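You operate a simulated robot arm through the tools that you are given. There is no shell and no other tool. Be economical: measure what you need, move in short steps, check, and stop when the job is done.

You run a simulated robot arm. Do the job below in one go: nothing can be reset, and whatever is moved stays where it is left.

TASK
The small beaker slopped over: pour about 40 ml back and mop up.
Fine: pour into the plastic beaker and stand the small one where it was. Then wipe the puddle up with the cloth and put the cloth back. Set down upright: small beaker.

It is judged by the outcome, as a careful person would: the job done as asked, and still so three seconds after it is handed in. It fails if anything else is knocked over, pushed out of place, dropped, spilled or broken. Flat cloth is picked up by pressing the open fingertips on it (5 to 10 N) and closing them slowly along it; thin cloth reads only 2 to 8 mm in the jaws.

THE ROBOT
A 7-joint arm with a two-finger parallel gripper, fixed in place. Base frame: the origin is at the foot of the arm, x ahead of it, y to its left, z up; the work surface is at about z = 950. Readings come in mm, degrees, newtons and seconds.
With the tool pointing down near the work surface it reaches from about 180 to 720 mm from the base axis. Its first joint turns from -166.0 to 166.0 degrees. Payload 1.57 kg.
Tool frame: the origin (TCP) lies between the finger pads and is the grasp point; the fingertips stand 30 mm ahead of it; z points along the fingers, y is the line along which they close. The gripper opens to 110 mm. The fingers are 24 mm wide and 12 mm thick; the gripper's body (48 by 112 mm) begins 78 mm behind the TCP.
Orientation is that of the tool frame in the base frame, as [roll, pitch, yaw] about the fixed x, y, z axes, in that order (R = Rz(yaw) Ry(pitch) Rx(roll)). With the fingers straight down and closing along the base's y, the tool's x points along the base's -x, its y along +y and its z along -z.

THE INTERFACE
- The arm moves only by the tool nudge_tool. Its argument "motion" is a list of rows, each an object of numbers (a shift or turn left out is 0, a gripper value left out holds the last): "rx", "ry", "rz": the turn, a rotation vector about the tool's x, y, z in degrees; "x", "y", "z": the shift along the tool's x, y, z in mm; "grip": the finger opening in mm, from 0 to 110. In form: [{"rx": .., "ry": .., "rz": .., "x": .., "y": .., "z": .., "grip": ..}, ...]. A call has 1 to 12 rows; each row shifts and turns the commanded pose from where the row before left it, along the tool's axes as they then stand. A row lasts 0.2 s, in which the tool goes at most 50 mm and 8.6 degrees; a call with a longer step from one row to the next is refused whole, and so is a gripper value outside its range. Where a pose cannot be reached the arm comes as near as it can. A force on the tool above 40 N (or 10 N above the force at the start of the call, whichever is more), or a blocked arm, ends the call early, and 0.2 s more pass. Each finger travels about 45 mm/s and halts on what it meets, pressing with about 29 N; the grip force reading is that of the motor and also rises with nothing between the fingers. The clock runs only during rows and for 0.2 s after the last one: add rows that do not move to give the fingers time. It gives the time, the measured TCP pose, the force on the tool (base axes), the opening and the grip force at its end, in the units of the frame above (readings bear some noise), with the torque about the TCP (base axes, N m) and any sound that the robot's microphone picked up.
- Cameras (640 x 400 px; columns grow to the right, rows downward): "scene" is fixed at [402.7, 513.4, 1660.6]; the picture's right is [-0.45, 0.89, 0.00], its down [0.84, 0.43, -0.34] and it looks along [-0.30, -0.16, -0.94] (base axes); focal length 280 px, centre (320, 200). "wrist" rides on the gripper at [70, 16, -141] in the tool frame; the picture's right is [-0.23, 0.97, 0.00], its down [-0.85, -0.20, -0.48] and it looks along [-0.47, -0.11, 0.88] (tool axes); focal length 222 px, centre (320, 200). There is no depth. A picture from a camera that has moved, and an enlarged one, comes with that camera's place and axes in the base frame and with its lens. The place of the scene camera against the robot may be out by one fixed shift of up to 18 mm in any direction.
- snapshot(camera): a new picture of that camera. The clock stands still meanwhile.
- slide_trunk(by): slides the trunk up (or, below 0, down) by that many mm; the arm rides with it, the base frame stays. It gives what a move gives, with no picture.
- enlarge(camera, box): a new picture of the part [left, top, right, bottom] of that camera's present view, enlarged. The clock stands still meanwhile.
- hand_in(): hands the job in; it is judged then, once.

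Go step by step. Nothing tells you positions but the pictures and the camera data: compare them with the known pose of the tool, close in by small moves and look again before you grip or let go. The budget is 120 turns and 64 pictures, counting those below and the enlarged ones. Unless the task says otherwise, let go and move clear before handing in, and close with one line.

The tools are called by a JSON object that holds its "method" and its "body". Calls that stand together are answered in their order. nudge_tool: Moves the arm, as the interface text tells. Its arguments: {"type":"object","properties":{"motion":{"type":"array","items":{"type":"object","properties":{"rx":{"type":"number"},"ry":{"type":"number"},"rz":{"type":"number"},"x":{"type":"number"},"y":{"type":"number"},"z":{"type":"number"},"grip":{"type":"number"}}}}},"required":["motion"]} The other tools are called the same way: slide_trunk (by) slides the trunk up or down; snapshot (camera) takes a picture; enlarge (camera, box) takes an enlarged picture of a part of a camera's view; hand_in () hands the job in.

At the start:

```text
clock: 0.0
tcp_pos: [234.8, 365.2, 1297.9]
orientation: [179.9, 0.0, 180.0]
contact_force: [0.1, -0.1, -0.1]
torque: [-0.03, 0.01, -0.01]
grip_width: 110.1
finger_force: 0.1
trunk travel left (down, up): [-500.0, 90.0]
```

scene: 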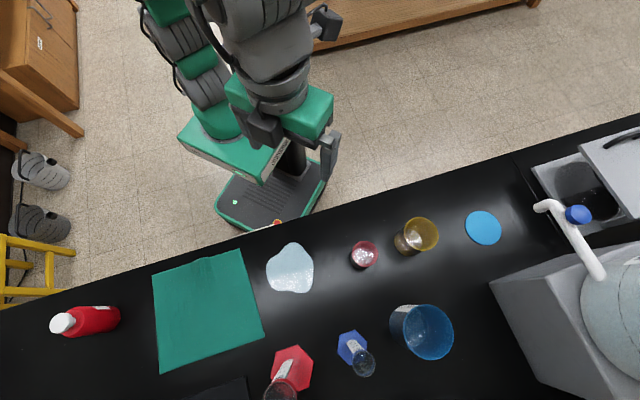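
wrist: 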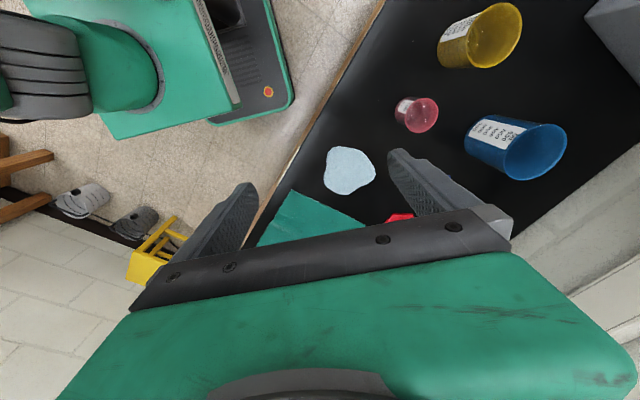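

I see a puddle, a cloth, a small pink beaker beside the puddle, and larger yellow and blue beakers. I'll look closer to tell which one is plastic and what the markings say.

{"method": "enlarge", "body": {"camera": "scene", "box": [330, 200, 490, 300]}}

{"method": "enlarge", "body": {"camera": "wrist", "box": [370, 0, 610, 190]}}

{"method": "enlarge", "body": {"camera": "scene", "box": [230, 280, 480, 400]}}

```text
4.00 times, centred on (410, 250) of scene
camera zoom: at [402.7, 513.4, 1660.6], right [-0.45, 0.89, 0.0], down [0.84, 0.43, -0.34], along [-0.3, -0.16, -0.94], focal length 1119 px, centre (-40, 0)
```

zoom: 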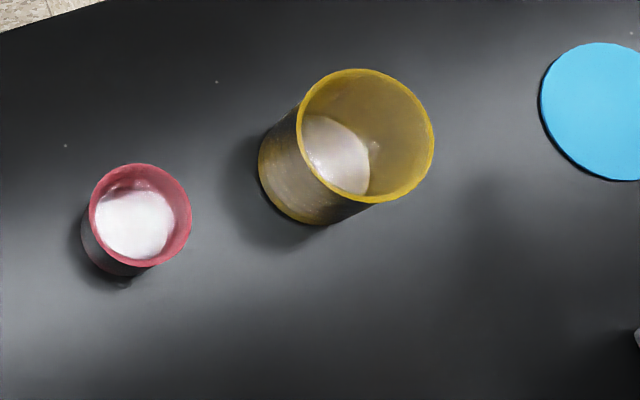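

```text
2.11 times, centred on (490, 95) of wrist
camera zoom: at [164.2, 381.2, 1438.8], right [0.23, 0.97, 0.0], down [0.85, -0.2, 0.48], along [0.47, -0.11, -0.88], focal length 468 px, centre (-38, 421)
```

zoom: 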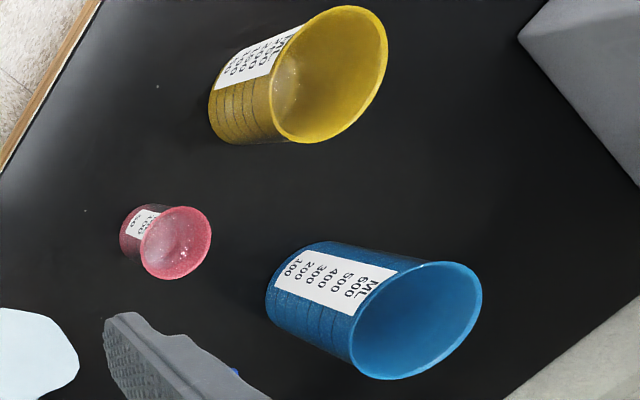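

```text
2.56 times, centred on (355, 340) of scene
camera zoom: at [402.7, 513.4, 1660.6], right [-0.45, 0.89, 0.0], down [0.84, 0.43, -0.34], along [-0.3, -0.16, -0.94], focal length 716 px, centre (230, -158)
```

zoom: 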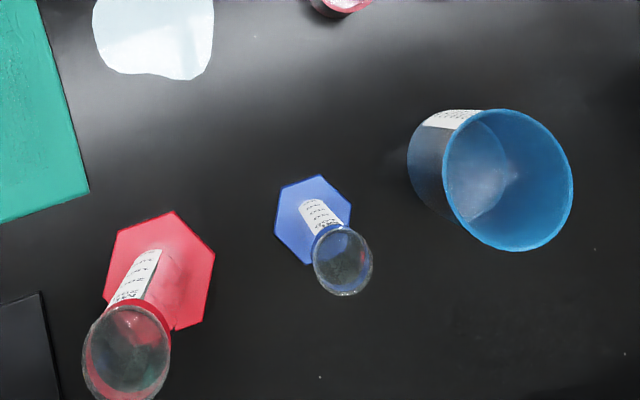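

Pink is small, at about (264, 546), yellow is about (172, 628), blue about (353, 675) and the puddle about (374, 402). All the beakers look alike, so I'll turn the wrist camera outward and look closer.

{"method": "nudge_tool", "body": {"motion": [{"rz": -8.2}, {"rz": -8.2}, {"rz": -8.2}, {"rz": -8.2}, {"rz": -8.2}, {"rz": -8.2}, {"rz": -8.2}, {"rz": -8.2}, {"rz": -8.2}, {"rz": -8.2}, {"rz": -8}]}}

{"method": "nudge_tool", "body": {"motion": [{"x": -30, "y": -5, "z": 20}, {"x": -30, "y": -5, "z": 20}, {"x": -30, "y": -5, "z": 20}, {"x": -30, "y": -5, "z": 20}, {"x": -30, "y": -5, "z": 18}, {}]}}

{"method": "snapshot", "body": {"camera": "wrist"}}

```text
clock: 2.4
tcp_pos: [234.8, 367.0, 1298.0]
orientation: [180.0, 0.1, -89.9]
contact_force: [-0.4, 0.1, -0.1]
torque: [-0.02, 0.01, 0.0]
grip_width: 110.2
finger_force: 0.0
trunk travel left (down, up): [-500.0, 90.0]
```

```text
clock: 3.8
tcp_pos: [260.0, 516.5, 1198.5]
orientation: [-179.9, 0.0, -89.9]
contact_force: [0.1, -0.6, -0.5]
torque: [0.02, -0.02, 0.01]
grip_width: 110.0
finger_force: 0.1
trunk travel left (down, up): [-500.0, 90.0]
```

```text
58 pictures are left
camera wrist: at [242.5, 446.1, 1340.1], right [-0.97, 0.23, 0.0], down [0.2, 0.85, 0.48], along [0.11, 0.47, -0.88], focal length 222 px, centre (320, 200)
```

wrist: 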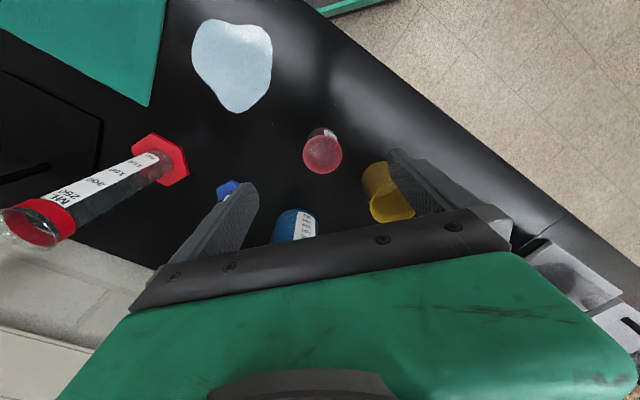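

The gripper hides the outward side in this orientation. I'll turn the other way, so the camera sits outward, which is also what a side grasp needs.

{"method": "nudge_tool", "body": {"motion": [{"rz": 8.5}, {"rz": 8.5}, {"rz": 8.5}, {"rz": 8.5}, {"rz": 8.5}, {"rz": 8.5}, {"rz": 8.5}, {"rz": 8.5}, {"rz": 8.5}, {"rz": 8.5}, {"rz": 8.5}, {"rz": 8.5}]}}

{"method": "nudge_tool", "body": {"motion": [{"rz": 8.5}, {"rz": 8.5}, {"rz": 8.5}, {"rz": 8.5}, {"rz": 8.5}, {"rz": 8.5}, {"rz": 8.5}, {"rz": 8.5}, {"rz": 8.5}, {"rz": 8.5}, {"rz": 8.5}, {"rz": 8.5}]}}

{"method": "snapshot", "body": {"camera": "wrist"}}

```text
clock: 6.4
tcp_pos: [259.8, 516.9, 1199.7]
orientation: [180.0, 0.0, 167.8]
contact_force: [-0.3, 0.6, 0.3]
torque: [0.0, -0.03, -0.01]
grip_width: 110.2
finger_force: 0.1
trunk travel left (down, up): [-500.0, 90.0]
```

```text
clock: 9.0
tcp_pos: [247.6, 485.0, 1184.8]
orientation: [-179.5, -0.4, 66.9]
contact_force: [-1.2, -1.2, -0.5]
torque: [0.07, -0.01, -0.05]
grip_width: 110.1
finger_force: 0.0
out of reach, approached as far as the arm can: row 12
trunk travel left (down, up): [-500.0, 90.0]
```

```text
57 pictures are left
camera wrist: at [289.8, 539.5, 1326.1], right [0.81, -0.59, -0.01], down [-0.52, -0.71, 0.47], along [-0.29, -0.38, -0.88], focal length 222 px, centre (320, 200)
```

wrist: 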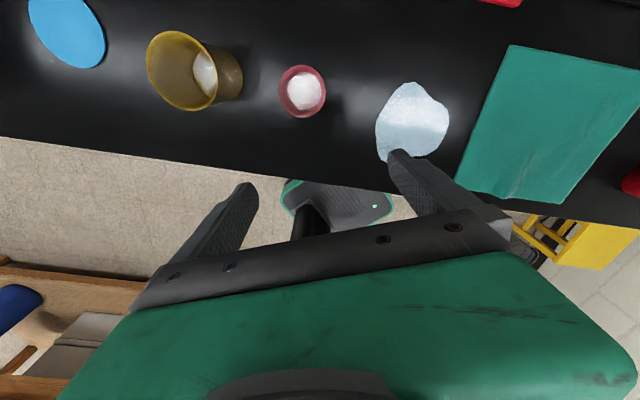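

The camera now looks down over the bench. I'll zoom in on yellow and pink here.

{"method": "enlarge", "body": {"camera": "wrist", "box": [130, 10, 350, 140]}}

{"method": "nudge_tool", "body": {"motion": [{"rz": -5}, {"ry": 8}, {"ry": 8}, {"ry": 8}, {"ry": 8}, {}]}}

{"method": "snapshot", "body": {"camera": "wrist"}}

```text
2.91 times, centred on (240, 75) of wrist
camera zoom: at [289.8, 539.5, 1326.1], right [0.81, -0.59, -0.01], down [-0.52, -0.71, 0.47], along [-0.29, -0.38, -0.88], focal length 646 px, centre (553, 564)
```

zoom: 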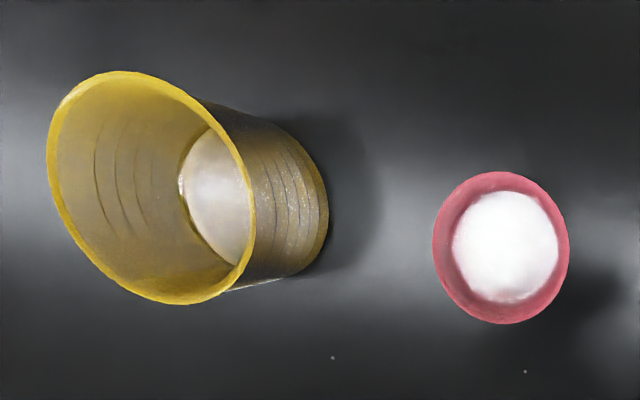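

```text
clock: 10.4
tcp_pos: [252.5, 496.5, 1194.3]
orientation: [178.9, -22.8, 71.0]
contact_force: [0.9, 0.2, -0.6]
torque: [-0.01, -0.01, 0.01]
grip_width: 110.1
finger_force: 0.1
out of reach, approached as far as the arm can: row 2, 5
trunk travel left (down, up): [-500.0, 90.0]
```

```text
55 pictures are left
camera wrist: at [268.4, 499.4, 1351.7], right [0.85, -0.52, -0.07], down [-0.51, -0.85, 0.11], along [-0.12, -0.05, -0.99], focal length 222 px, centre (320, 200)
```

wrist: 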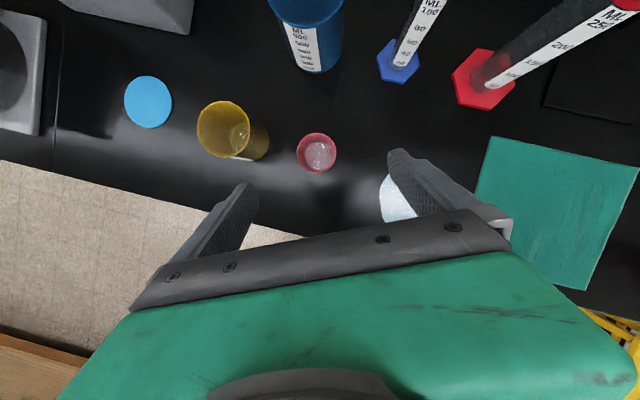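

Next I'll tilt further outward to see the blue beaker.

{"method": "nudge_tool", "body": {"motion": [{"ry": 8}, {"ry": 8}, {"ry": 8}, {"ry": 8}, {}]}}

{"method": "snapshot", "body": {"camera": "wrist"}}

```text
clock: 11.6
tcp_pos: [234.8, 549.3, 1251.4]
orientation: [174.2, -54.1, 74.3]
contact_force: [0.0, 0.4, -0.4]
torque: [0.03, 0.01, 0.01]
grip_width: 110.2
finger_force: 0.0
out of reach, approached as far as the arm can: row 1, 2, 3, 4
trunk travel left (down, up): [-500.0, 90.0]
```

```text
54 pictures are left
camera wrist: at [215.9, 475.1, 1390.2], right [0.88, -0.47, -0.13], down [-0.47, -0.77, -0.43], along [0.1, 0.43, -0.9], focal length 222 px, centre (320, 200)
```

wrist: 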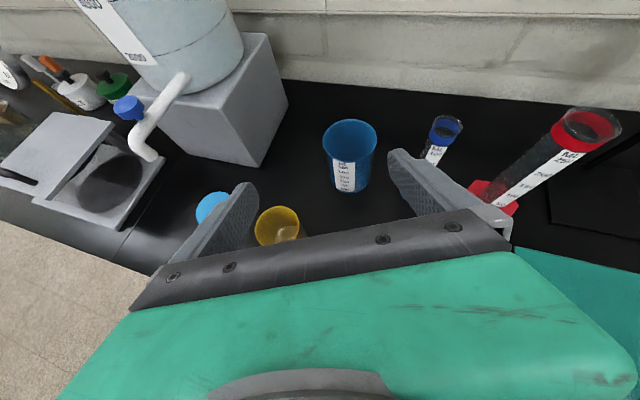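

{"method": "enlarge", "body": {"camera": "wrist", "box": [240, 110, 400, 250]}}

```text
2.86 times, centred on (320, 180) of wrist
camera zoom: at [215.9, 475.1, 1390.2], right [0.88, -0.47, -0.13], down [-0.47, -0.77, -0.43], along [0.1, 0.43, -0.9], focal length 635 px, centre (320, 257)
```

zoom: 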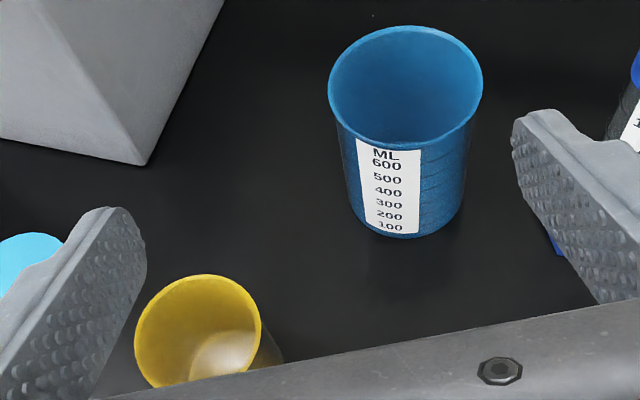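

{"method": "enlarge", "body": {"camera": "scene", "box": [380, 205, 460, 270]}}

{"method": "enlarge", "body": {"camera": "scene", "box": [380, 295, 470, 365]}}

{"method": "enlarge", "body": {"camera": "scene", "box": [335, 225, 395, 280]}}

```text
6.15 times, centred on (420, 238) of scene
camera zoom: at [402.7, 513.4, 1660.6], right [-0.45, 0.89, 0.0], down [0.84, 0.43, -0.34], along [-0.3, -0.16, -0.94], focal length 1722 px, centre (-295, -31)
```

zoom: 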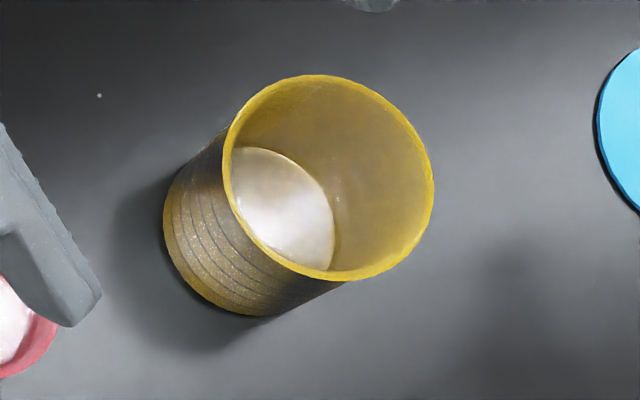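

```text
5.71 times, centred on (425, 330) of scene
camera zoom: at [402.7, 513.4, 1660.6], right [-0.45, 0.89, 0.0], down [0.84, 0.43, -0.34], along [-0.3, -0.16, -0.94], focal length 1599 px, centre (-280, -543)
```

zoom: 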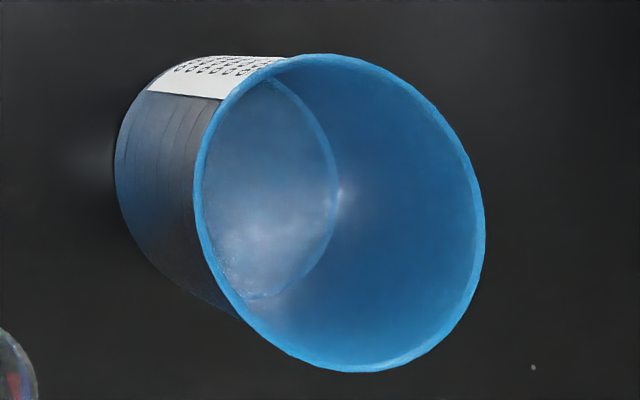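

```text
7.27 times, centred on (365, 252) of scene
camera zoom: at [402.7, 513.4, 1660.6], right [-0.45, 0.89, 0.0], down [0.84, 0.43, -0.34], along [-0.3, -0.16, -0.94], focal length 2035 px, centre (-7, -182)
```

zoom: 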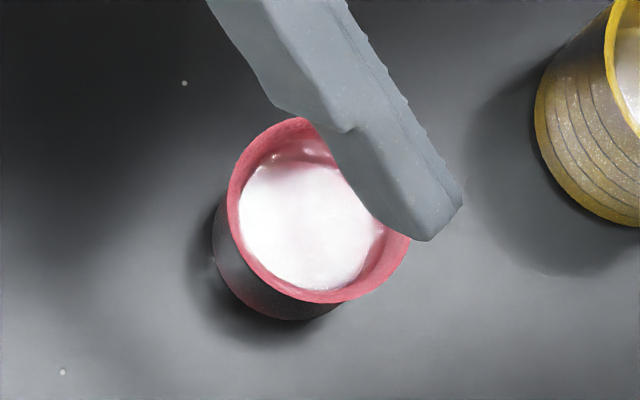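

Both larger beakers look empty or nearly so, and I can't yet tell which is meant. I'll move sideways to look into the blue one and check how the commanded pose carries over after an out-of-reach move.

{"method": "nudge_tool", "body": {"motion": [{"y": 28, "z": 16, "x": 15}, {"y": 28, "z": 16, "x": 15}, {"y": 28, "z": 16, "x": 15}, {}]}}

{"method": "snapshot", "body": {"camera": "wrist"}}

```text
clock: 12.6
tcp_pos: [235.0, 548.8, 1249.7]
orientation: [174.1, -54.1, 74.4]
contact_force: [0.3, -0.7, 0.1]
torque: [0.0, -0.02, 0.02]
grip_width: 110.0
finger_force: 0.0
out of reach, approached as far as the arm can: row 1, 2, 3
trunk travel left (down, up): [-500.0, 90.0]
```

```text
49 pictures are left
camera wrist: at [216.3, 475.3, 1390.2], right [0.88, -0.47, -0.13], down [-0.47, -0.77, -0.43], along [0.1, 0.43, -0.9], focal length 222 px, centre (320, 200)
```

wrist: 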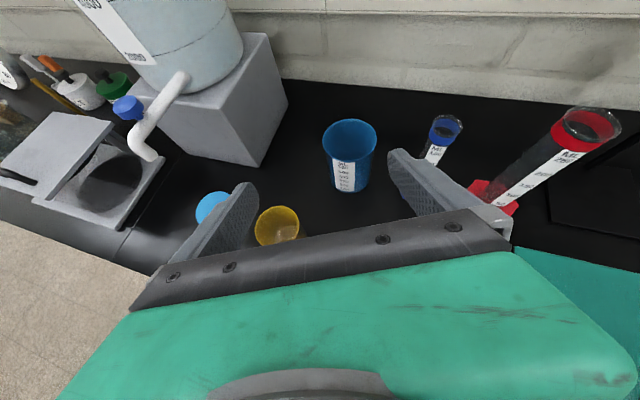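

The wrist is at its end stop in this orientation. I'll unwind to tool-down with tool x pointing toward the robot, which suits a top-down grasp and a pour with the lip toward the robot.

{"method": "nudge_tool", "body": {"motion": [{"ry": -8.4}, {"ry": -8.4}, {"ry": -8.4}, {"ry": -8.4}, {"ry": -8.4}, {"ry": -8.4}, {"ry": -3}, {"rz": -8.5}, {"rz": -8.5}, {"rz": -8.5}, {"rz": -8.5}, {"rz": -8.5}]}}

{"method": "nudge_tool", "body": {"motion": [{"rz": -8.5}, {"rz": -8.5}, {"rz": -8.5}, {"rz": -8.5}, {"rz": -8.5}, {"rz": -8.5}, {"rz": -8.5}, {}]}}

{"method": "snapshot", "body": {"camera": "wrist"}}

```text
clock: 15.2
tcp_pos: [199.6, 528.0, 1225.6]
orientation: [167.1, -8.8, 113.8]
contact_force: [0.2, -0.3, -0.2]
torque: [-0.02, -0.01, -0.03]
grip_width: 110.0
finger_force: 0.2
out of reach, approached as far as the arm can: row 1, 6, 7
trunk travel left (down, up): [-500.0, 90.0]
```

```text
clock: 17.0
tcp_pos: [199.7, 528.7, 1225.2]
orientation: [165.8, 6.6, 171.5]
contact_force: [-0.1, 0.6, -0.8]
torque: [0.03, 0.0, 0.01]
grip_width: 110.2
finger_force: 0.1
trunk travel left (down, up): [-500.0, 90.0]
```

```text
48 pictures are left
camera wrist: at [112.9, 521.2, 1357.2], right [0.34, 0.9, 0.26], down [0.75, -0.43, 0.51], along [0.57, 0.02, -0.82], focal length 222 px, centre (320, 200)
```

wrist: 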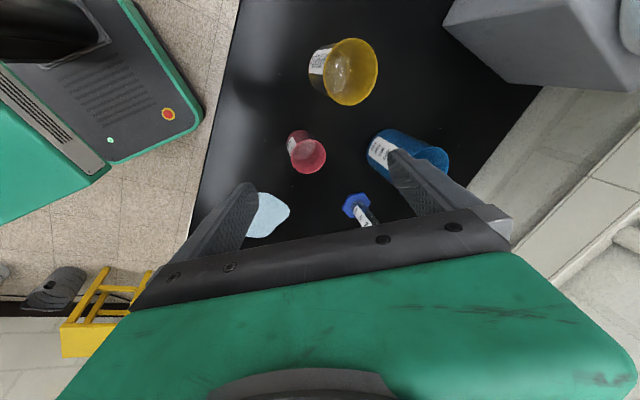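

Good view of yellow and pink here, so I'll zoom in.

{"method": "enlarge", "body": {"camera": "wrist", "box": [265, 25, 425, 185]}}

{"method": "enlarge", "body": {"camera": "wrist", "box": [300, 30, 390, 115]}}

```text
2.50 times, centred on (345, 105) of wrist
camera zoom: at [112.9, 521.2, 1357.2], right [0.34, 0.9, 0.26], down [0.75, -0.43, 0.51], along [0.57, 0.02, -0.82], focal length 555 px, centre (258, 438)
```

zoom: 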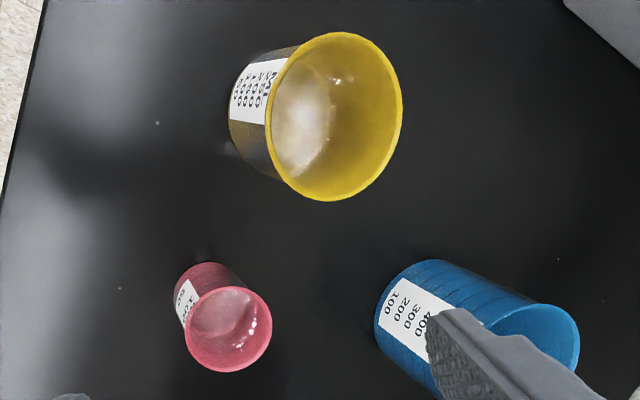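

```text
4.71 times, centred on (345, 72) of wrist
camera zoom: at [112.9, 521.2, 1357.2], right [0.34, 0.9, 0.26], down [0.75, -0.43, 0.51], along [0.57, 0.02, -0.82], focal length 1045 px, centre (202, 800)
```

zoom: 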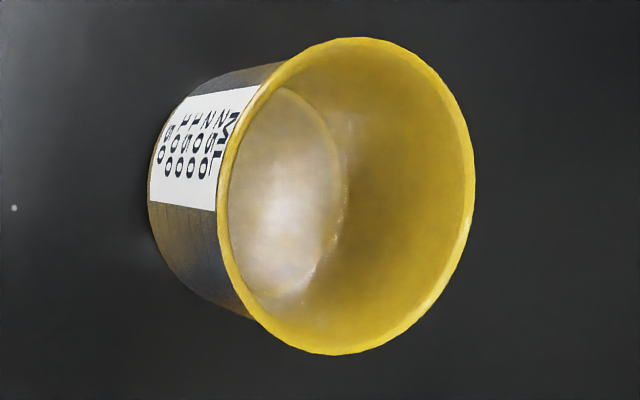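

Pink is a 100 ml beaker at about (262, 543), with its rim near z 1015. Yellow is 250 ml at about (169, 639), rim near 1040, and blue is 600 ml. I'll level the tool and slide over to look into blue.

{"method": "nudge_tool", "body": {"motion": [{"rx": 7.05, "ry": 3.35}, {"rx": 7.05, "ry": 3.35}, {"x": -42, "y": 8}, {"x": -42, "y": 8}, {"x": -42, "y": 8}, {"x": -42, "y": 8}, {}]}}

{"method": "snapshot", "body": {"camera": "wrist"}}

```text
clock: 18.6
tcp_pos: [342.0, 534.3, 1211.3]
orientation: [175.5, -0.3, 172.4]
contact_force: [0.6, -0.3, 0.2]
torque: [-0.02, -0.01, 0.02]
grip_width: 110.3
finger_force: 0.0
out of reach, approached as far as the arm can: row 1, 6
trunk travel left (down, up): [-500.0, 90.0]
```

```text
45 pictures are left
camera wrist: at [274.7, 547.4, 1354.2], right [0.35, 0.93, 0.07], down [0.82, -0.35, 0.46], along [0.45, -0.1, -0.89], focal length 222 px, centre (320, 200)
```

wrist: 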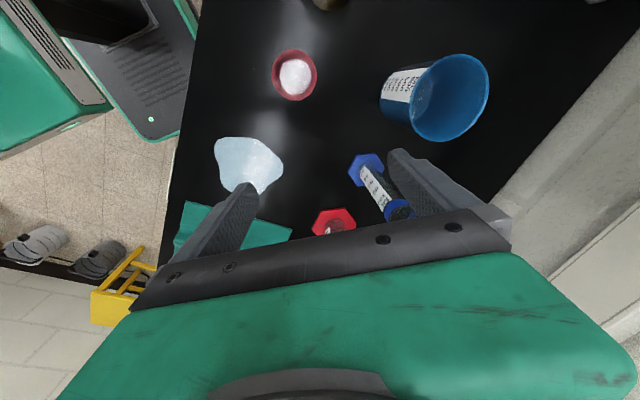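

{"method": "enlarge", "body": {"camera": "wrist", "box": [375, 45, 495, 150]}}

{"method": "enlarge", "body": {"camera": "wrist", "box": [260, 40, 330, 110]}}

```text
3.81 times, centred on (435, 98) of wrist
camera zoom: at [274.7, 547.4, 1354.2], right [0.35, 0.93, 0.07], down [0.82, -0.35, 0.46], along [0.45, -0.1, -0.89], focal length 846 px, centre (-118, 590)
```

zoom: 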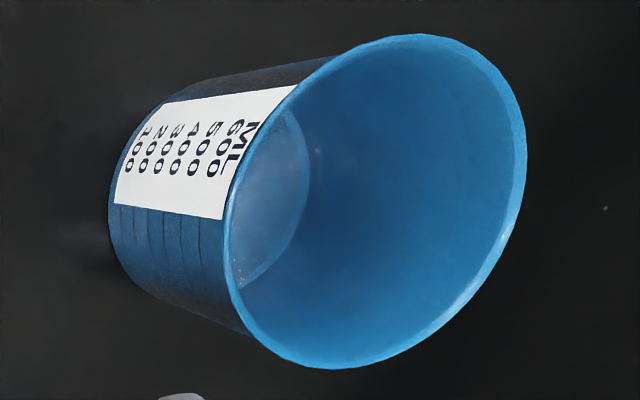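

```text
5.71 times, centred on (295, 75) of wrist
camera zoom: at [274.7, 547.4, 1354.2], right [0.35, 0.93, 0.07], down [0.82, -0.35, 0.46], along [0.45, -0.1, -0.89], focal length 1269 px, centre (463, 914)
```

zoom: 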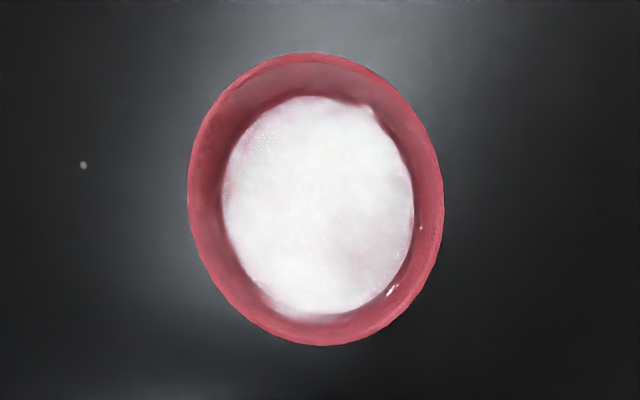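

Neither larger beaker differs in material or clearly holds liquid. Yellow, the neighbour within reach, is the sensible receiver, since blue stands beyond about 780 mm with the background glassware. Next I'll pull in and turn so that tool x faces the robot.

{"method": "nudge_tool", "body": {"motion": [{"x": 28, "y": -27}, {"x": 28, "y": -27}, {"x": 28, "y": -27}, {"x": 28, "y": -27}, {"rx": 4.5}, {"rz": -8.5}, {"rz": -8.5}, {"rz": -8.5}, {"rz": -8.5}, {"rz": -8.5}, {"rz": -8.5}, {"rz": -8.5}]}}

{"method": "nudge_tool", "body": {"motion": [{"rz": -8.5}, {"rz": -8.5}, {}]}}

```text
clock: 21.2
tcp_pos: [218.5, 446.2, 1204.2]
orientation: [179.6, -0.1, -128.0]
contact_force: [0.5, 0.5, -0.8]
torque: [0.02, -0.01, -0.03]
grip_width: 110.0
finger_force: 0.1
out of reach, approached as far as the arm can: row 5
trunk travel left (down, up): [-500.0, 90.0]
```

```text
clock: 22.0
tcp_pos: [217.9, 445.4, 1205.5]
orientation: [179.6, 0.0, -111.0]
contact_force: [0.4, -0.2, -1.2]
torque: [0.02, 0.0, -0.01]
grip_width: 110.2
finger_force: 0.1
trunk travel left (down, up): [-500.0, 90.0]
```

{"method": "nudge_tool", "body": {"motion": [{"x": -27, "y": -1.7, "z": 24}, {"x": -27, "y": -1.7, "z": 24}, {"x": -27, "y": -1.7, "z": 24}, {"x": -26, "y": -1.7, "z": 23}, {}]}}

{"method": "snapshot", "body": {"camera": "wrist"}}

{"method": "enlarge", "body": {"camera": "scene", "box": [300, 190, 460, 290]}}

```text
clock: 23.2
tcp_pos: [263.6, 545.0, 1108.1]
orientation: [179.6, 0.0, -111.1]
contact_force: [-0.7, -0.1, 1.2]
torque: [-0.03, 0.02, -0.02]
grip_width: 110.0
finger_force: 0.0
trunk travel left (down, up): [-500.0, 90.0]
```

```text
42 pictures are left
camera wrist: at [223.8, 483.7, 1250.2], right [-0.83, 0.56, 0.0], down [0.5, 0.72, 0.48], along [0.27, 0.4, -0.88], focal length 222 px, centre (320, 200)
```

wrist: 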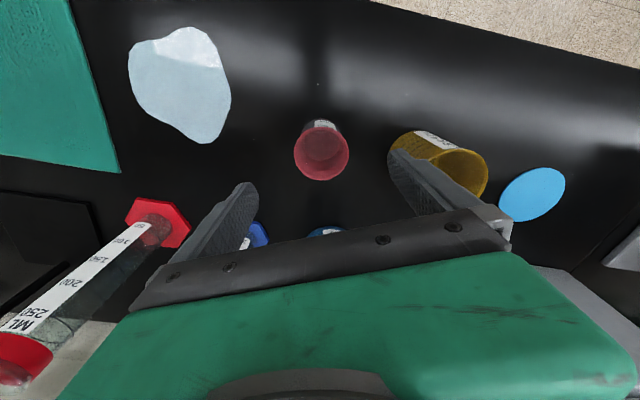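

```text
4.00 times, centred on (380, 240) of scene
camera zoom: at [402.7, 513.4, 1660.6], right [-0.45, 0.89, 0.0], down [0.84, 0.43, -0.34], along [-0.3, -0.16, -0.94], focal length 1119 px, centre (80, 40)
```

zoom: 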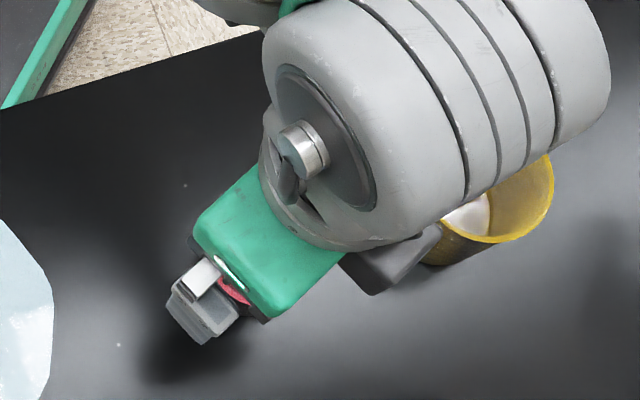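

Pink is confirmed at (262, 543). I'll fine-align, narrow the opening to 90 and descend around it.

{"method": "nudge_tool", "body": {"motion": [{"x": 2.8, "y": 1, "grip": 90}, {"z": 25}, {"z": 25}, {"z": 25}, {"z": 20}, {"z": 15}, {"z": 12}, {}]}}

{"method": "snapshot", "body": {"camera": "wrist"}}

```text
clock: 25.0
tcp_pos: [260.8, 540.9, 987.2]
orientation: [179.8, 0.0, -111.1]
contact_force: [-0.1, -0.2, 1.2]
torque: [0.01, -0.03, -0.02]
grip_width: 89.9
finger_force: 0.0
trunk travel left (down, up): [-500.0, 90.0]
```

```text
40 pictures are left
camera wrist: at [221.2, 481.6, 1127.9], right [-0.83, 0.56, 0.0], down [0.5, 0.73, 0.48], along [0.27, 0.4, -0.88], focal length 222 px, centre (320, 200)
```

wrist: 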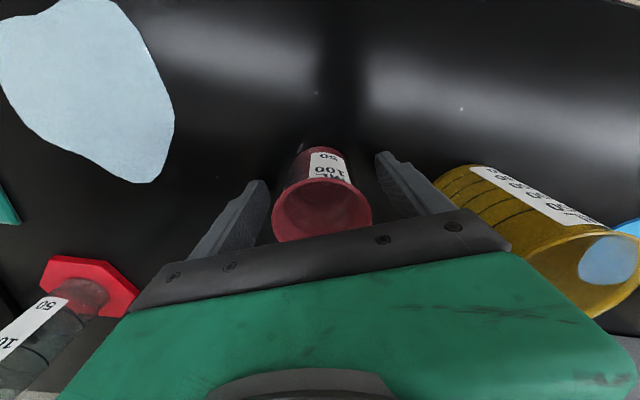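

Well centred, so I'll close gently.

{"method": "nudge_tool", "body": {"motion": [{"grip": 75}, {"grip": 66}, {"grip": 62}, {"grip": 59}, {"grip": 56}, {"grip": 53}, {"grip": 50}, {}, {}]}}

```text
clock: 27.0
tcp_pos: [260.7, 542.2, 986.6]
orientation: [179.8, 0.0, -111.1]
contact_force: [-0.1, 0.8, 0.3]
torque: [-0.01, -0.01, -0.02]
grip_width: 52.8
finger_force: 29.1
trunk travel left (down, up): [-500.0, 90.0]
```

{"method": "nudge_tool", "body": {"motion": [{"grip": 46}, {"z": -5}, {"z": -12}, {"z": -15}, {"z": -15}, {"z": -15}, {"z": -15}, {"z": -15}, {"z": -10}, {"z": -5}, {}, {}]}}

{"method": "snapshot", "body": {"camera": "wrist"}}

```text
clock: 29.6
tcp_pos: [262.2, 541.5, 1094.9]
orientation: [179.7, 0.0, -111.2]
contact_force: [0.1, 0.5, -1.5]
torque: [0.01, 0.0, 0.02]
grip_width: 52.9
finger_force: 28.8
trunk travel left (down, up): [-500.0, 90.0]
```

```text
39 pictures are left
camera wrist: at [221.4, 481.0, 1235.8], right [-0.83, 0.56, 0.0], down [0.5, 0.72, 0.48], along [0.27, 0.4, -0.88], focal length 222 px, centre (320, 200)
```

wrist: 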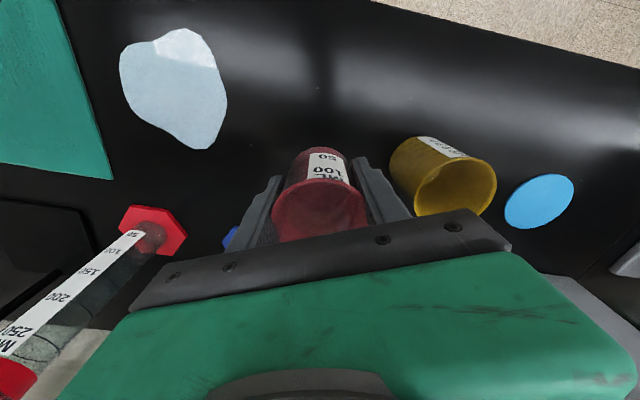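

{"method": "enlarge", "body": {"camera": "wrist", "box": [250, 135, 400, 245]}}

{"method": "nudge_tool", "body": {"motion": [{}, {}]}}

{"method": "nudge_tool", "body": {"motion": [{}, {}]}}

{"method": "nudge_tool", "body": {"motion": [{}, {}]}}

```text
3.64 times, centred on (325, 190) of wrist
camera zoom: at [221.4, 481.0, 1235.8], right [-0.83, 0.56, 0.0], down [0.5, 0.72, 0.48], along [0.27, 0.4, -0.88], focal length 808 px, centre (302, 236)
```

zoom: 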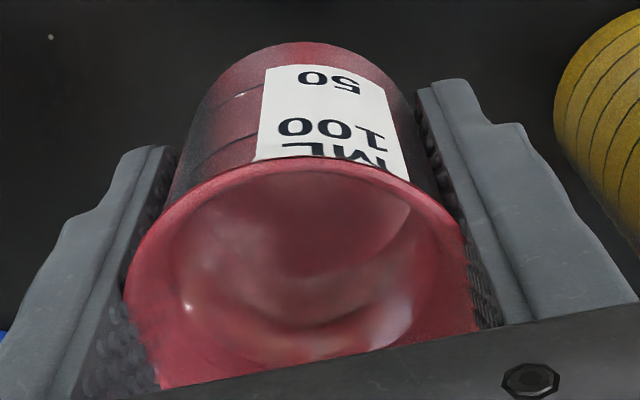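

```text
clock: 30.2
tcp_pos: [261.2, 541.7, 1094.5]
orientation: [179.6, 0.0, -111.2]
contact_force: [0.0, 0.1, -1.4]
torque: [0.03, -0.01, -0.01]
grip_width: 53.0
finger_force: 29.3
trunk travel left (down, up): [-500.0, 90.0]
```

```text
clock: 30.8
tcp_pos: [261.3, 541.6, 1094.3]
orientation: [179.6, -0.1, -111.2]
contact_force: [-0.3, 0.3, -0.8]
torque: [0.02, 0.02, 0.02]
grip_width: 52.7
finger_force: 28.4
trunk travel left (down, up): [-500.0, 90.0]
```

```text
clock: 31.4
tcp_pos: [260.8, 541.1, 1094.2]
orientation: [179.7, 0.0, -111.0]
contact_force: [0.8, -0.5, -1.1]
torque: [0.0, -0.01, -0.04]
grip_width: 52.9
finger_force: 29.5
trunk travel left (down, up): [-500.0, 90.0]
```

Pink is held and reads about 1.1 N; I estimate roughly 70 ml in it. I'll carry it sideways slowly, with its bottom clear of yellow's rim, then tilt a little and move out.

{"method": "nudge_tool", "body": {"motion": [{"y": 4, "z": -2}, {"y": 8, "z": -4}, {"y": 12, "z": -4}, {"y": 14}, {"y": 14}, {"y": 14}, {"y": 14}, {"y": 14}, {"y": 12}, {"y": 9}, {"y": 5}, {"y": 2}]}}

{"method": "nudge_tool", "body": {"motion": [{"ry": -2}, {"ry": -4}, {"ry": -4}, {"ry": -4}, {"ry": -4}, {"ry": -4}, {"ry": -2}, {}]}}

{"method": "snapshot", "body": {"camera": "wrist"}}

```text
clock: 34.0
tcp_pos: [147.5, 585.6, 1105.3]
orientation: [179.7, 0.0, -111.2]
contact_force: [0.7, -0.1, -1.2]
torque: [0.01, 0.0, 0.03]
grip_width: 53.1
finger_force: 28.8
trunk travel left (down, up): [-500.0, 90.0]
```

```text
clock: 35.8
tcp_pos: [147.8, 586.1, 1104.8]
orientation: [179.8, 24.0, -111.3]
contact_force: [-0.6, 1.0, -1.7]
torque: [0.03, -0.01, 0.02]
grip_width: 53.0
finger_force: 28.8
trunk travel left (down, up): [-500.0, 90.0]
```

```text
37 pictures are left
camera wrist: at [88.8, 477.0, 1205.7], right [-0.83, 0.55, 0.1], down [0.4, 0.47, 0.78], along [0.38, 0.69, -0.61], focal length 222 px, centre (320, 200)
```

wrist: 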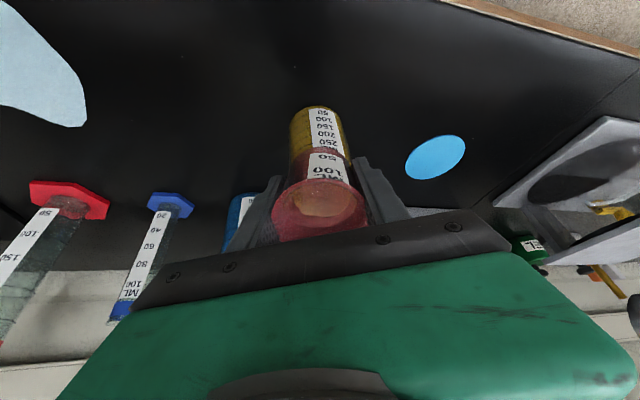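

Yellow is aligned with the pour direction, centred near (165, 637). I'll move out, keeping the 24° tilt.

{"method": "nudge_tool", "body": {"motion": [{"x": -4, "z": 1.8, "y": 0.5}, {"x": -8, "z": 3.6, "y": 0.8}, {"x": -13, "z": 5.8, "y": 1}, {"x": -14, "z": 6.2}, {"x": -14, "z": 6.2}, {"x": -14, "z": 6.2}, {"x": -12, "z": 5.4}, {"x": -9, "z": 4}, {"x": -5, "z": 2.2}, {"x": -2, "z": 0.9}, {}, {}]}}

{"method": "snapshot", "body": {"camera": "wrist"}}

{"method": "enlarge", "body": {"camera": "scene", "box": [340, 170, 500, 280]}}

```text
clock: 38.4
tcp_pos: [184.2, 683.0, 1104.9]
orientation: [179.7, 24.0, -111.3]
contact_force: [-0.2, 0.0, -1.3]
torque: [0.01, -0.02, -0.01]
grip_width: 52.8
finger_force: 29.0
trunk travel left (down, up): [-500.0, 90.0]
```

```text
36 pictures are left
camera wrist: at [124.4, 574.7, 1206.0], right [-0.83, 0.54, 0.1], down [0.4, 0.47, 0.78], along [0.38, 0.69, -0.61], focal length 222 px, centre (320, 200)
```

wrist: 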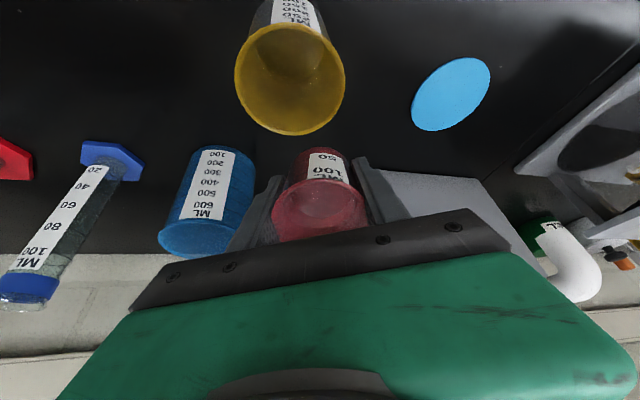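

```text
3.64 times, centred on (420, 225) of scene
camera zoom: at [402.7, 513.4, 1660.6], right [-0.45, 0.89, 0.0], down [0.84, 0.43, -0.34], along [-0.3, -0.16, -0.94], focal length 1018 px, centre (-44, 109)
```

zoom: 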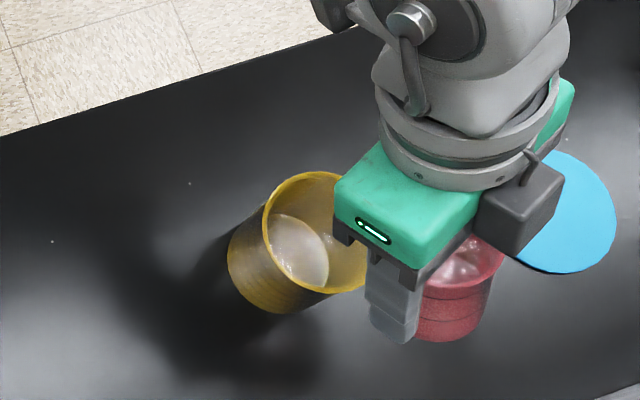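

Yellow's mouth is centred 53 mm inward of the TCP, so the lip should land about 15 mm outside its centre, well within the mouth. I'll tilt slowly to 40° and look for the onset.

{"method": "nudge_tool", "body": {"motion": [{"ry": -2, "y": -1}, {"ry": -2, "y": -1}, {"ry": -2, "y": -0.5}, {"ry": -2}, {"ry": -2}, {"ry": -2}, {"ry": -2}, {"ry": -2}, {}, {}]}}

{"method": "enlarge", "body": {"camera": "wrist", "box": [220, 0, 400, 250]}}

```text
clock: 40.6
tcp_pos: [185.9, 681.9, 1105.0]
orientation: [179.7, 40.1, -111.4]
contact_force: [0.6, 0.1, -0.5]
torque: [-0.02, -0.01, 0.02]
grip_width: 52.7
finger_force: 29.1
trunk travel left (down, up): [-500.0, 90.0]
```

```text
1.60 times, centred on (310, 125) of wrist
camera zoom: at [117.7, 551.9, 1168.4], right [-0.84, 0.51, 0.15], down [0.32, 0.25, 0.92], along [0.43, 0.82, -0.37], focal length 355 px, centre (336, 320)
```

zoom: 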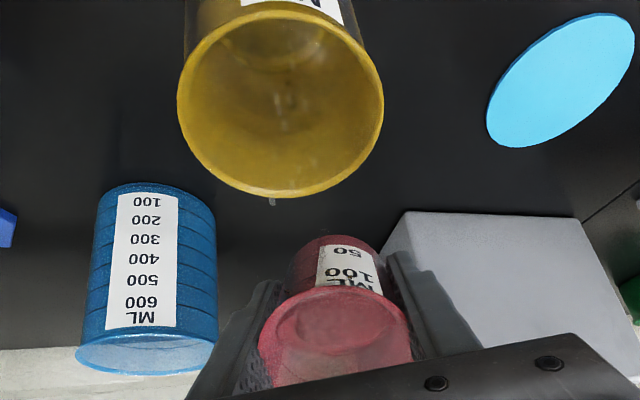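

{"method": "nudge_tool", "body": {"motion": [{"ry": -1}, {"ry": -1}, {"ry": -1}, {"ry": -1}, {"ry": -1}, {}, {}, {}]}}

{"method": "enlarge", "body": {"camera": "wrist", "box": [220, 90, 400, 250]}}

```text
clock: 42.4
tcp_pos: [185.0, 682.2, 1104.4]
orientation: [179.6, 44.9, -111.4]
contact_force: [-0.4, 0.2, -1.5]
torque: [0.03, 0.0, 0.0]
grip_width: 52.8
finger_force: 29.4
trunk travel left (down, up): [-500.0, 90.0]
```

```text
2.50 times, centred on (310, 170) of wrist
camera zoom: at [116.5, 547.5, 1155.1], right [-0.85, 0.5, 0.17], down [0.29, 0.18, 0.94], along [0.44, 0.85, -0.29], focal length 555 px, centre (345, 275)
```

zoom: 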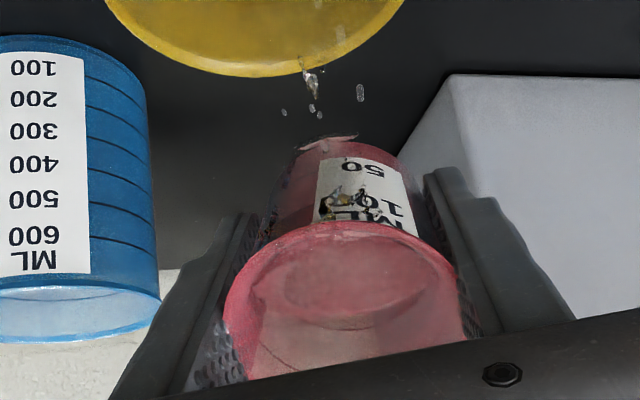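

Pouring starts near 44°, with the drops falling inside yellow's mouth; that suggests about 74 ml initially. About 63° would leave about 34 ml, so I'll go to 54° first and check the stream.

{"method": "nudge_tool", "body": {"motion": [{"ry": -1}, {"ry": -1}, {"ry": -1}, {"ry": -1.5}, {"ry": -1.5}, {"ry": -1.5}, {"ry": -1.5}]}}

{"method": "snapshot", "body": {"camera": "wrist"}}

{"method": "enlarge", "body": {"camera": "scene", "box": [370, 195, 490, 275]}}

```text
clock: 44.0
tcp_pos: [185.2, 682.5, 1104.0]
orientation: [179.6, 54.0, -111.5]
contact_force: [0.3, -0.4, -0.8]
torque: [-0.01, 0.01, -0.04]
grip_width: 53.1
finger_force: 29.0
trunk travel left (down, up): [-500.0, 90.0]
```

```text
32 pictures are left
camera wrist: at [114.0, 541.7, 1130.9], right [-0.86, 0.48, 0.19], down [0.23, 0.03, 0.97], along [0.46, 0.88, -0.14], focal length 222 px, centre (320, 200)
```

wrist: 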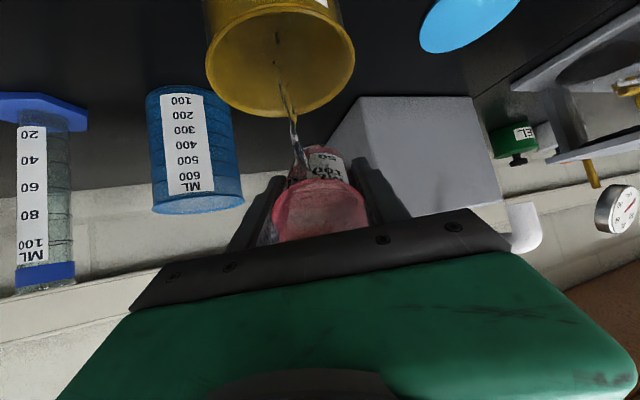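

```text
5.00 times, centred on (430, 235) of scene
camera zoom: at [402.7, 513.4, 1660.6], right [-0.45, 0.89, 0.0], down [0.84, 0.43, -0.34], along [-0.3, -0.16, -0.94], focal length 1399 px, centre (-230, 25)
```

zoom: 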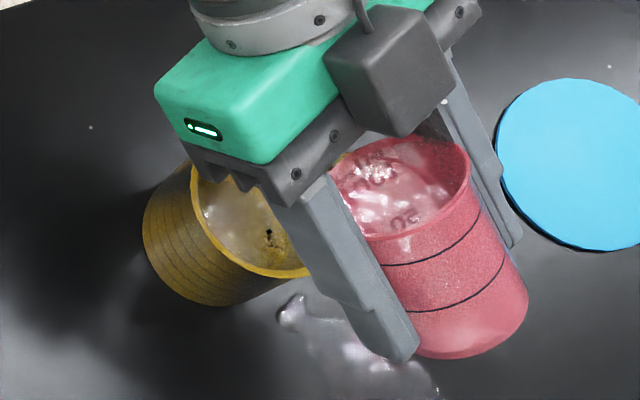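

I see glints on the bench below the pour, so I'll look closely before going on; the clock stands still meanwhile.

{"method": "enlarge", "body": {"camera": "scene", "box": [410, 240, 490, 300]}}

{"method": "enlarge", "body": {"camera": "wrist", "box": [200, 0, 400, 230]}}

```text
6.67 times, centred on (450, 270) of scene
camera zoom: at [402.7, 513.4, 1660.6], right [-0.45, 0.89, 0.0], down [0.84, 0.43, -0.34], along [-0.3, -0.16, -0.94], focal length 1866 px, centre (-547, -267)
```

zoom: 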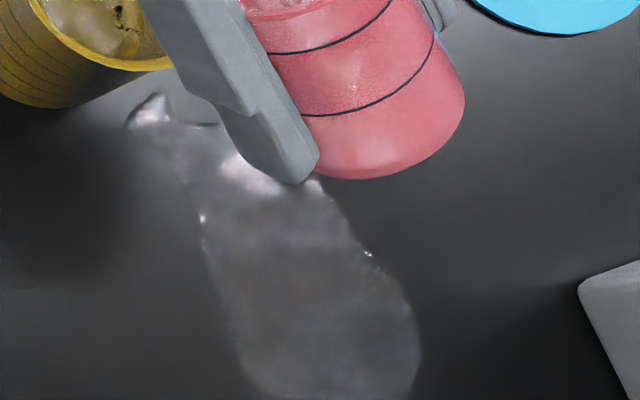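

```text
1.74 times, centred on (300, 115) of wrist
camera zoom: at [114.0, 541.7, 1130.9], right [-0.86, 0.48, 0.19], down [0.23, 0.03, 0.97], along [0.46, 0.88, -0.14], focal length 386 px, centre (355, 348)
```

zoom: 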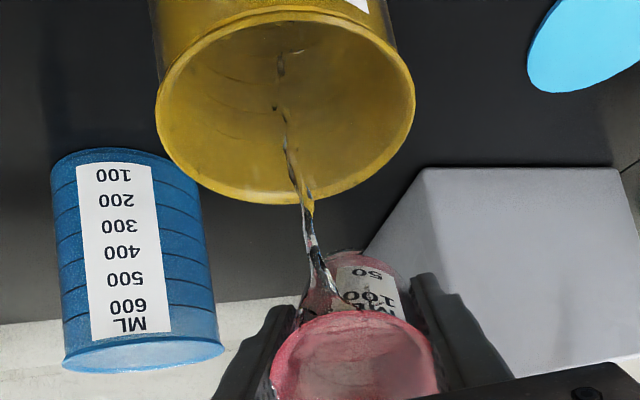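

Some liquid dribbled back along the outside onto the bench when the flow was slow; I'll mop that too. The stream now lands cleanly in yellow, so I'll keep it brisk up to 65°.

{"method": "nudge_tool", "body": {"motion": [{"ry": -2.2}, {"ry": -2.2}, {"ry": -2.2}, {"ry": -2.2}, {"ry": -2.2}]}}

{"method": "enlarge", "body": {"camera": "wrist", "box": [200, 0, 400, 240]}}

{"method": "enlarge", "body": {"camera": "scene", "box": [370, 195, 490, 300]}}

```text
clock: 45.2
tcp_pos: [184.5, 682.6, 1105.5]
orientation: [179.4, 65.0, -111.6]
contact_force: [0.0, 0.5, -1.0]
torque: [-0.03, 0.02, 0.01]
grip_width: 52.7
finger_force: 29.0
trunk travel left (down, up): [-500.0, 90.0]
```

```text
1.67 times, centred on (300, 120) of wrist
camera zoom: at [112.2, 539.6, 1101.1], right [-0.87, 0.44, 0.21], down [0.16, -0.14, 0.98], along [0.46, 0.89, 0.05], focal length 370 px, centre (353, 333)
```

zoom: 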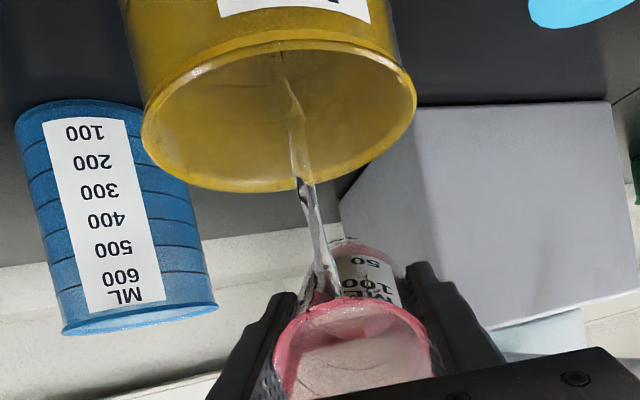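

```text
3.81 times, centred on (430, 248) of scene
camera zoom: at [402.7, 513.4, 1660.6], right [-0.45, 0.89, 0.0], down [0.84, 0.43, -0.34], along [-0.3, -0.16, -0.94], focal length 1066 px, centre (-99, 19)
```

zoom: 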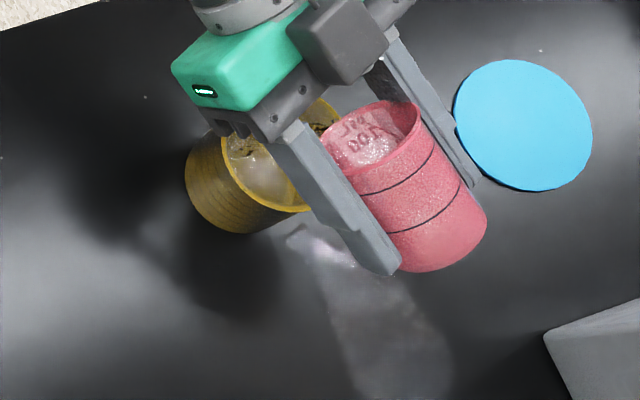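

The glint moves with the gripper, so it's likely a reflection. I'll hold briefly and look again.

{"method": "nudge_tool", "body": {"motion": [{}, {}]}}

{"method": "enlarge", "body": {"camera": "wrist", "box": [240, 100, 370, 240]}}

```text
clock: 45.8
tcp_pos: [184.5, 683.6, 1105.7]
orientation: [179.3, 65.0, -111.7]
contact_force: [-0.1, -0.4, -1.2]
torque: [0.01, 0.03, -0.01]
grip_width: 52.7
finger_force: 29.4
trunk travel left (down, up): [-500.0, 90.0]
```

```text
2.86 times, centred on (305, 170) of wrist
camera zoom: at [112.3, 539.6, 1101.0], right [-0.87, 0.44, 0.21], down [0.16, -0.14, 0.98], along [0.46, 0.89, 0.05], focal length 635 px, centre (363, 286)
```

zoom: 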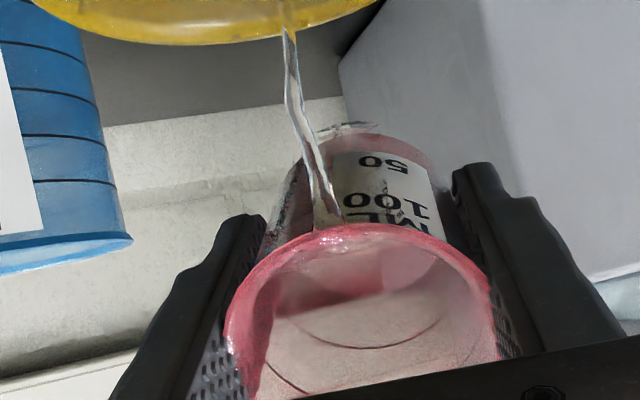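

The stream is thinning, so I'll bring the beaker back briskly.

{"method": "nudge_tool", "body": {"motion": [{"ry": 8}, {"ry": 8.5}, {"ry": 8.5}, {"ry": 8}, {"ry": 6}, {"ry": 4}, {}, {}]}}

{"method": "snapshot", "body": {"camera": "wrist"}}

{"method": "enlarge", "body": {"camera": "scene", "box": [370, 195, 490, 300]}}

```text
clock: 47.6
tcp_pos: [186.1, 680.7, 1104.4]
orientation: [179.7, 21.9, -111.2]
contact_force: [-0.3, 0.2, -0.3]
torque: [-0.04, 0.01, 0.0]
grip_width: 52.7
finger_force: 28.9
trunk travel left (down, up): [-500.0, 90.0]
```

```text
25 pictures are left
camera wrist: at [128.0, 576.8, 1210.1], right [-0.83, 0.55, 0.09], down [0.41, 0.5, 0.76], along [0.37, 0.67, -0.64], focal length 222 px, centre (320, 200)
```

wrist: 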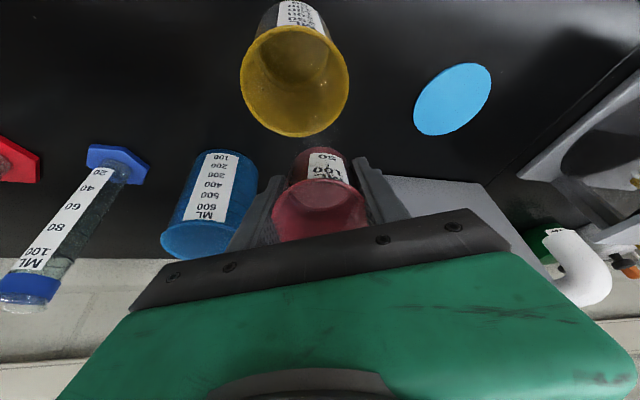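

```text
3.81 times, centred on (430, 248) of scene
camera zoom: at [402.7, 513.4, 1660.6], right [-0.45, 0.89, 0.0], down [0.84, 0.43, -0.34], along [-0.3, -0.16, -0.94], focal length 1066 px, centre (-99, 19)
```

zoom: 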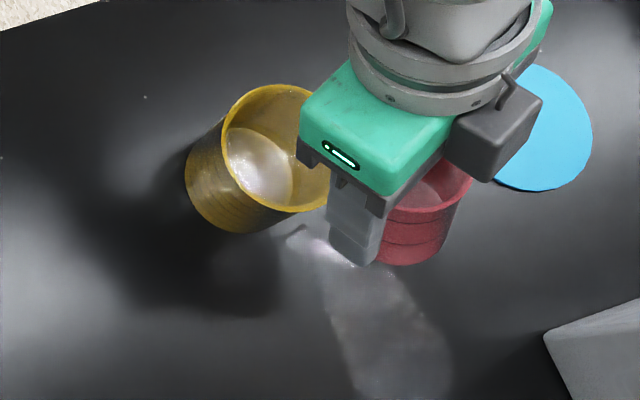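

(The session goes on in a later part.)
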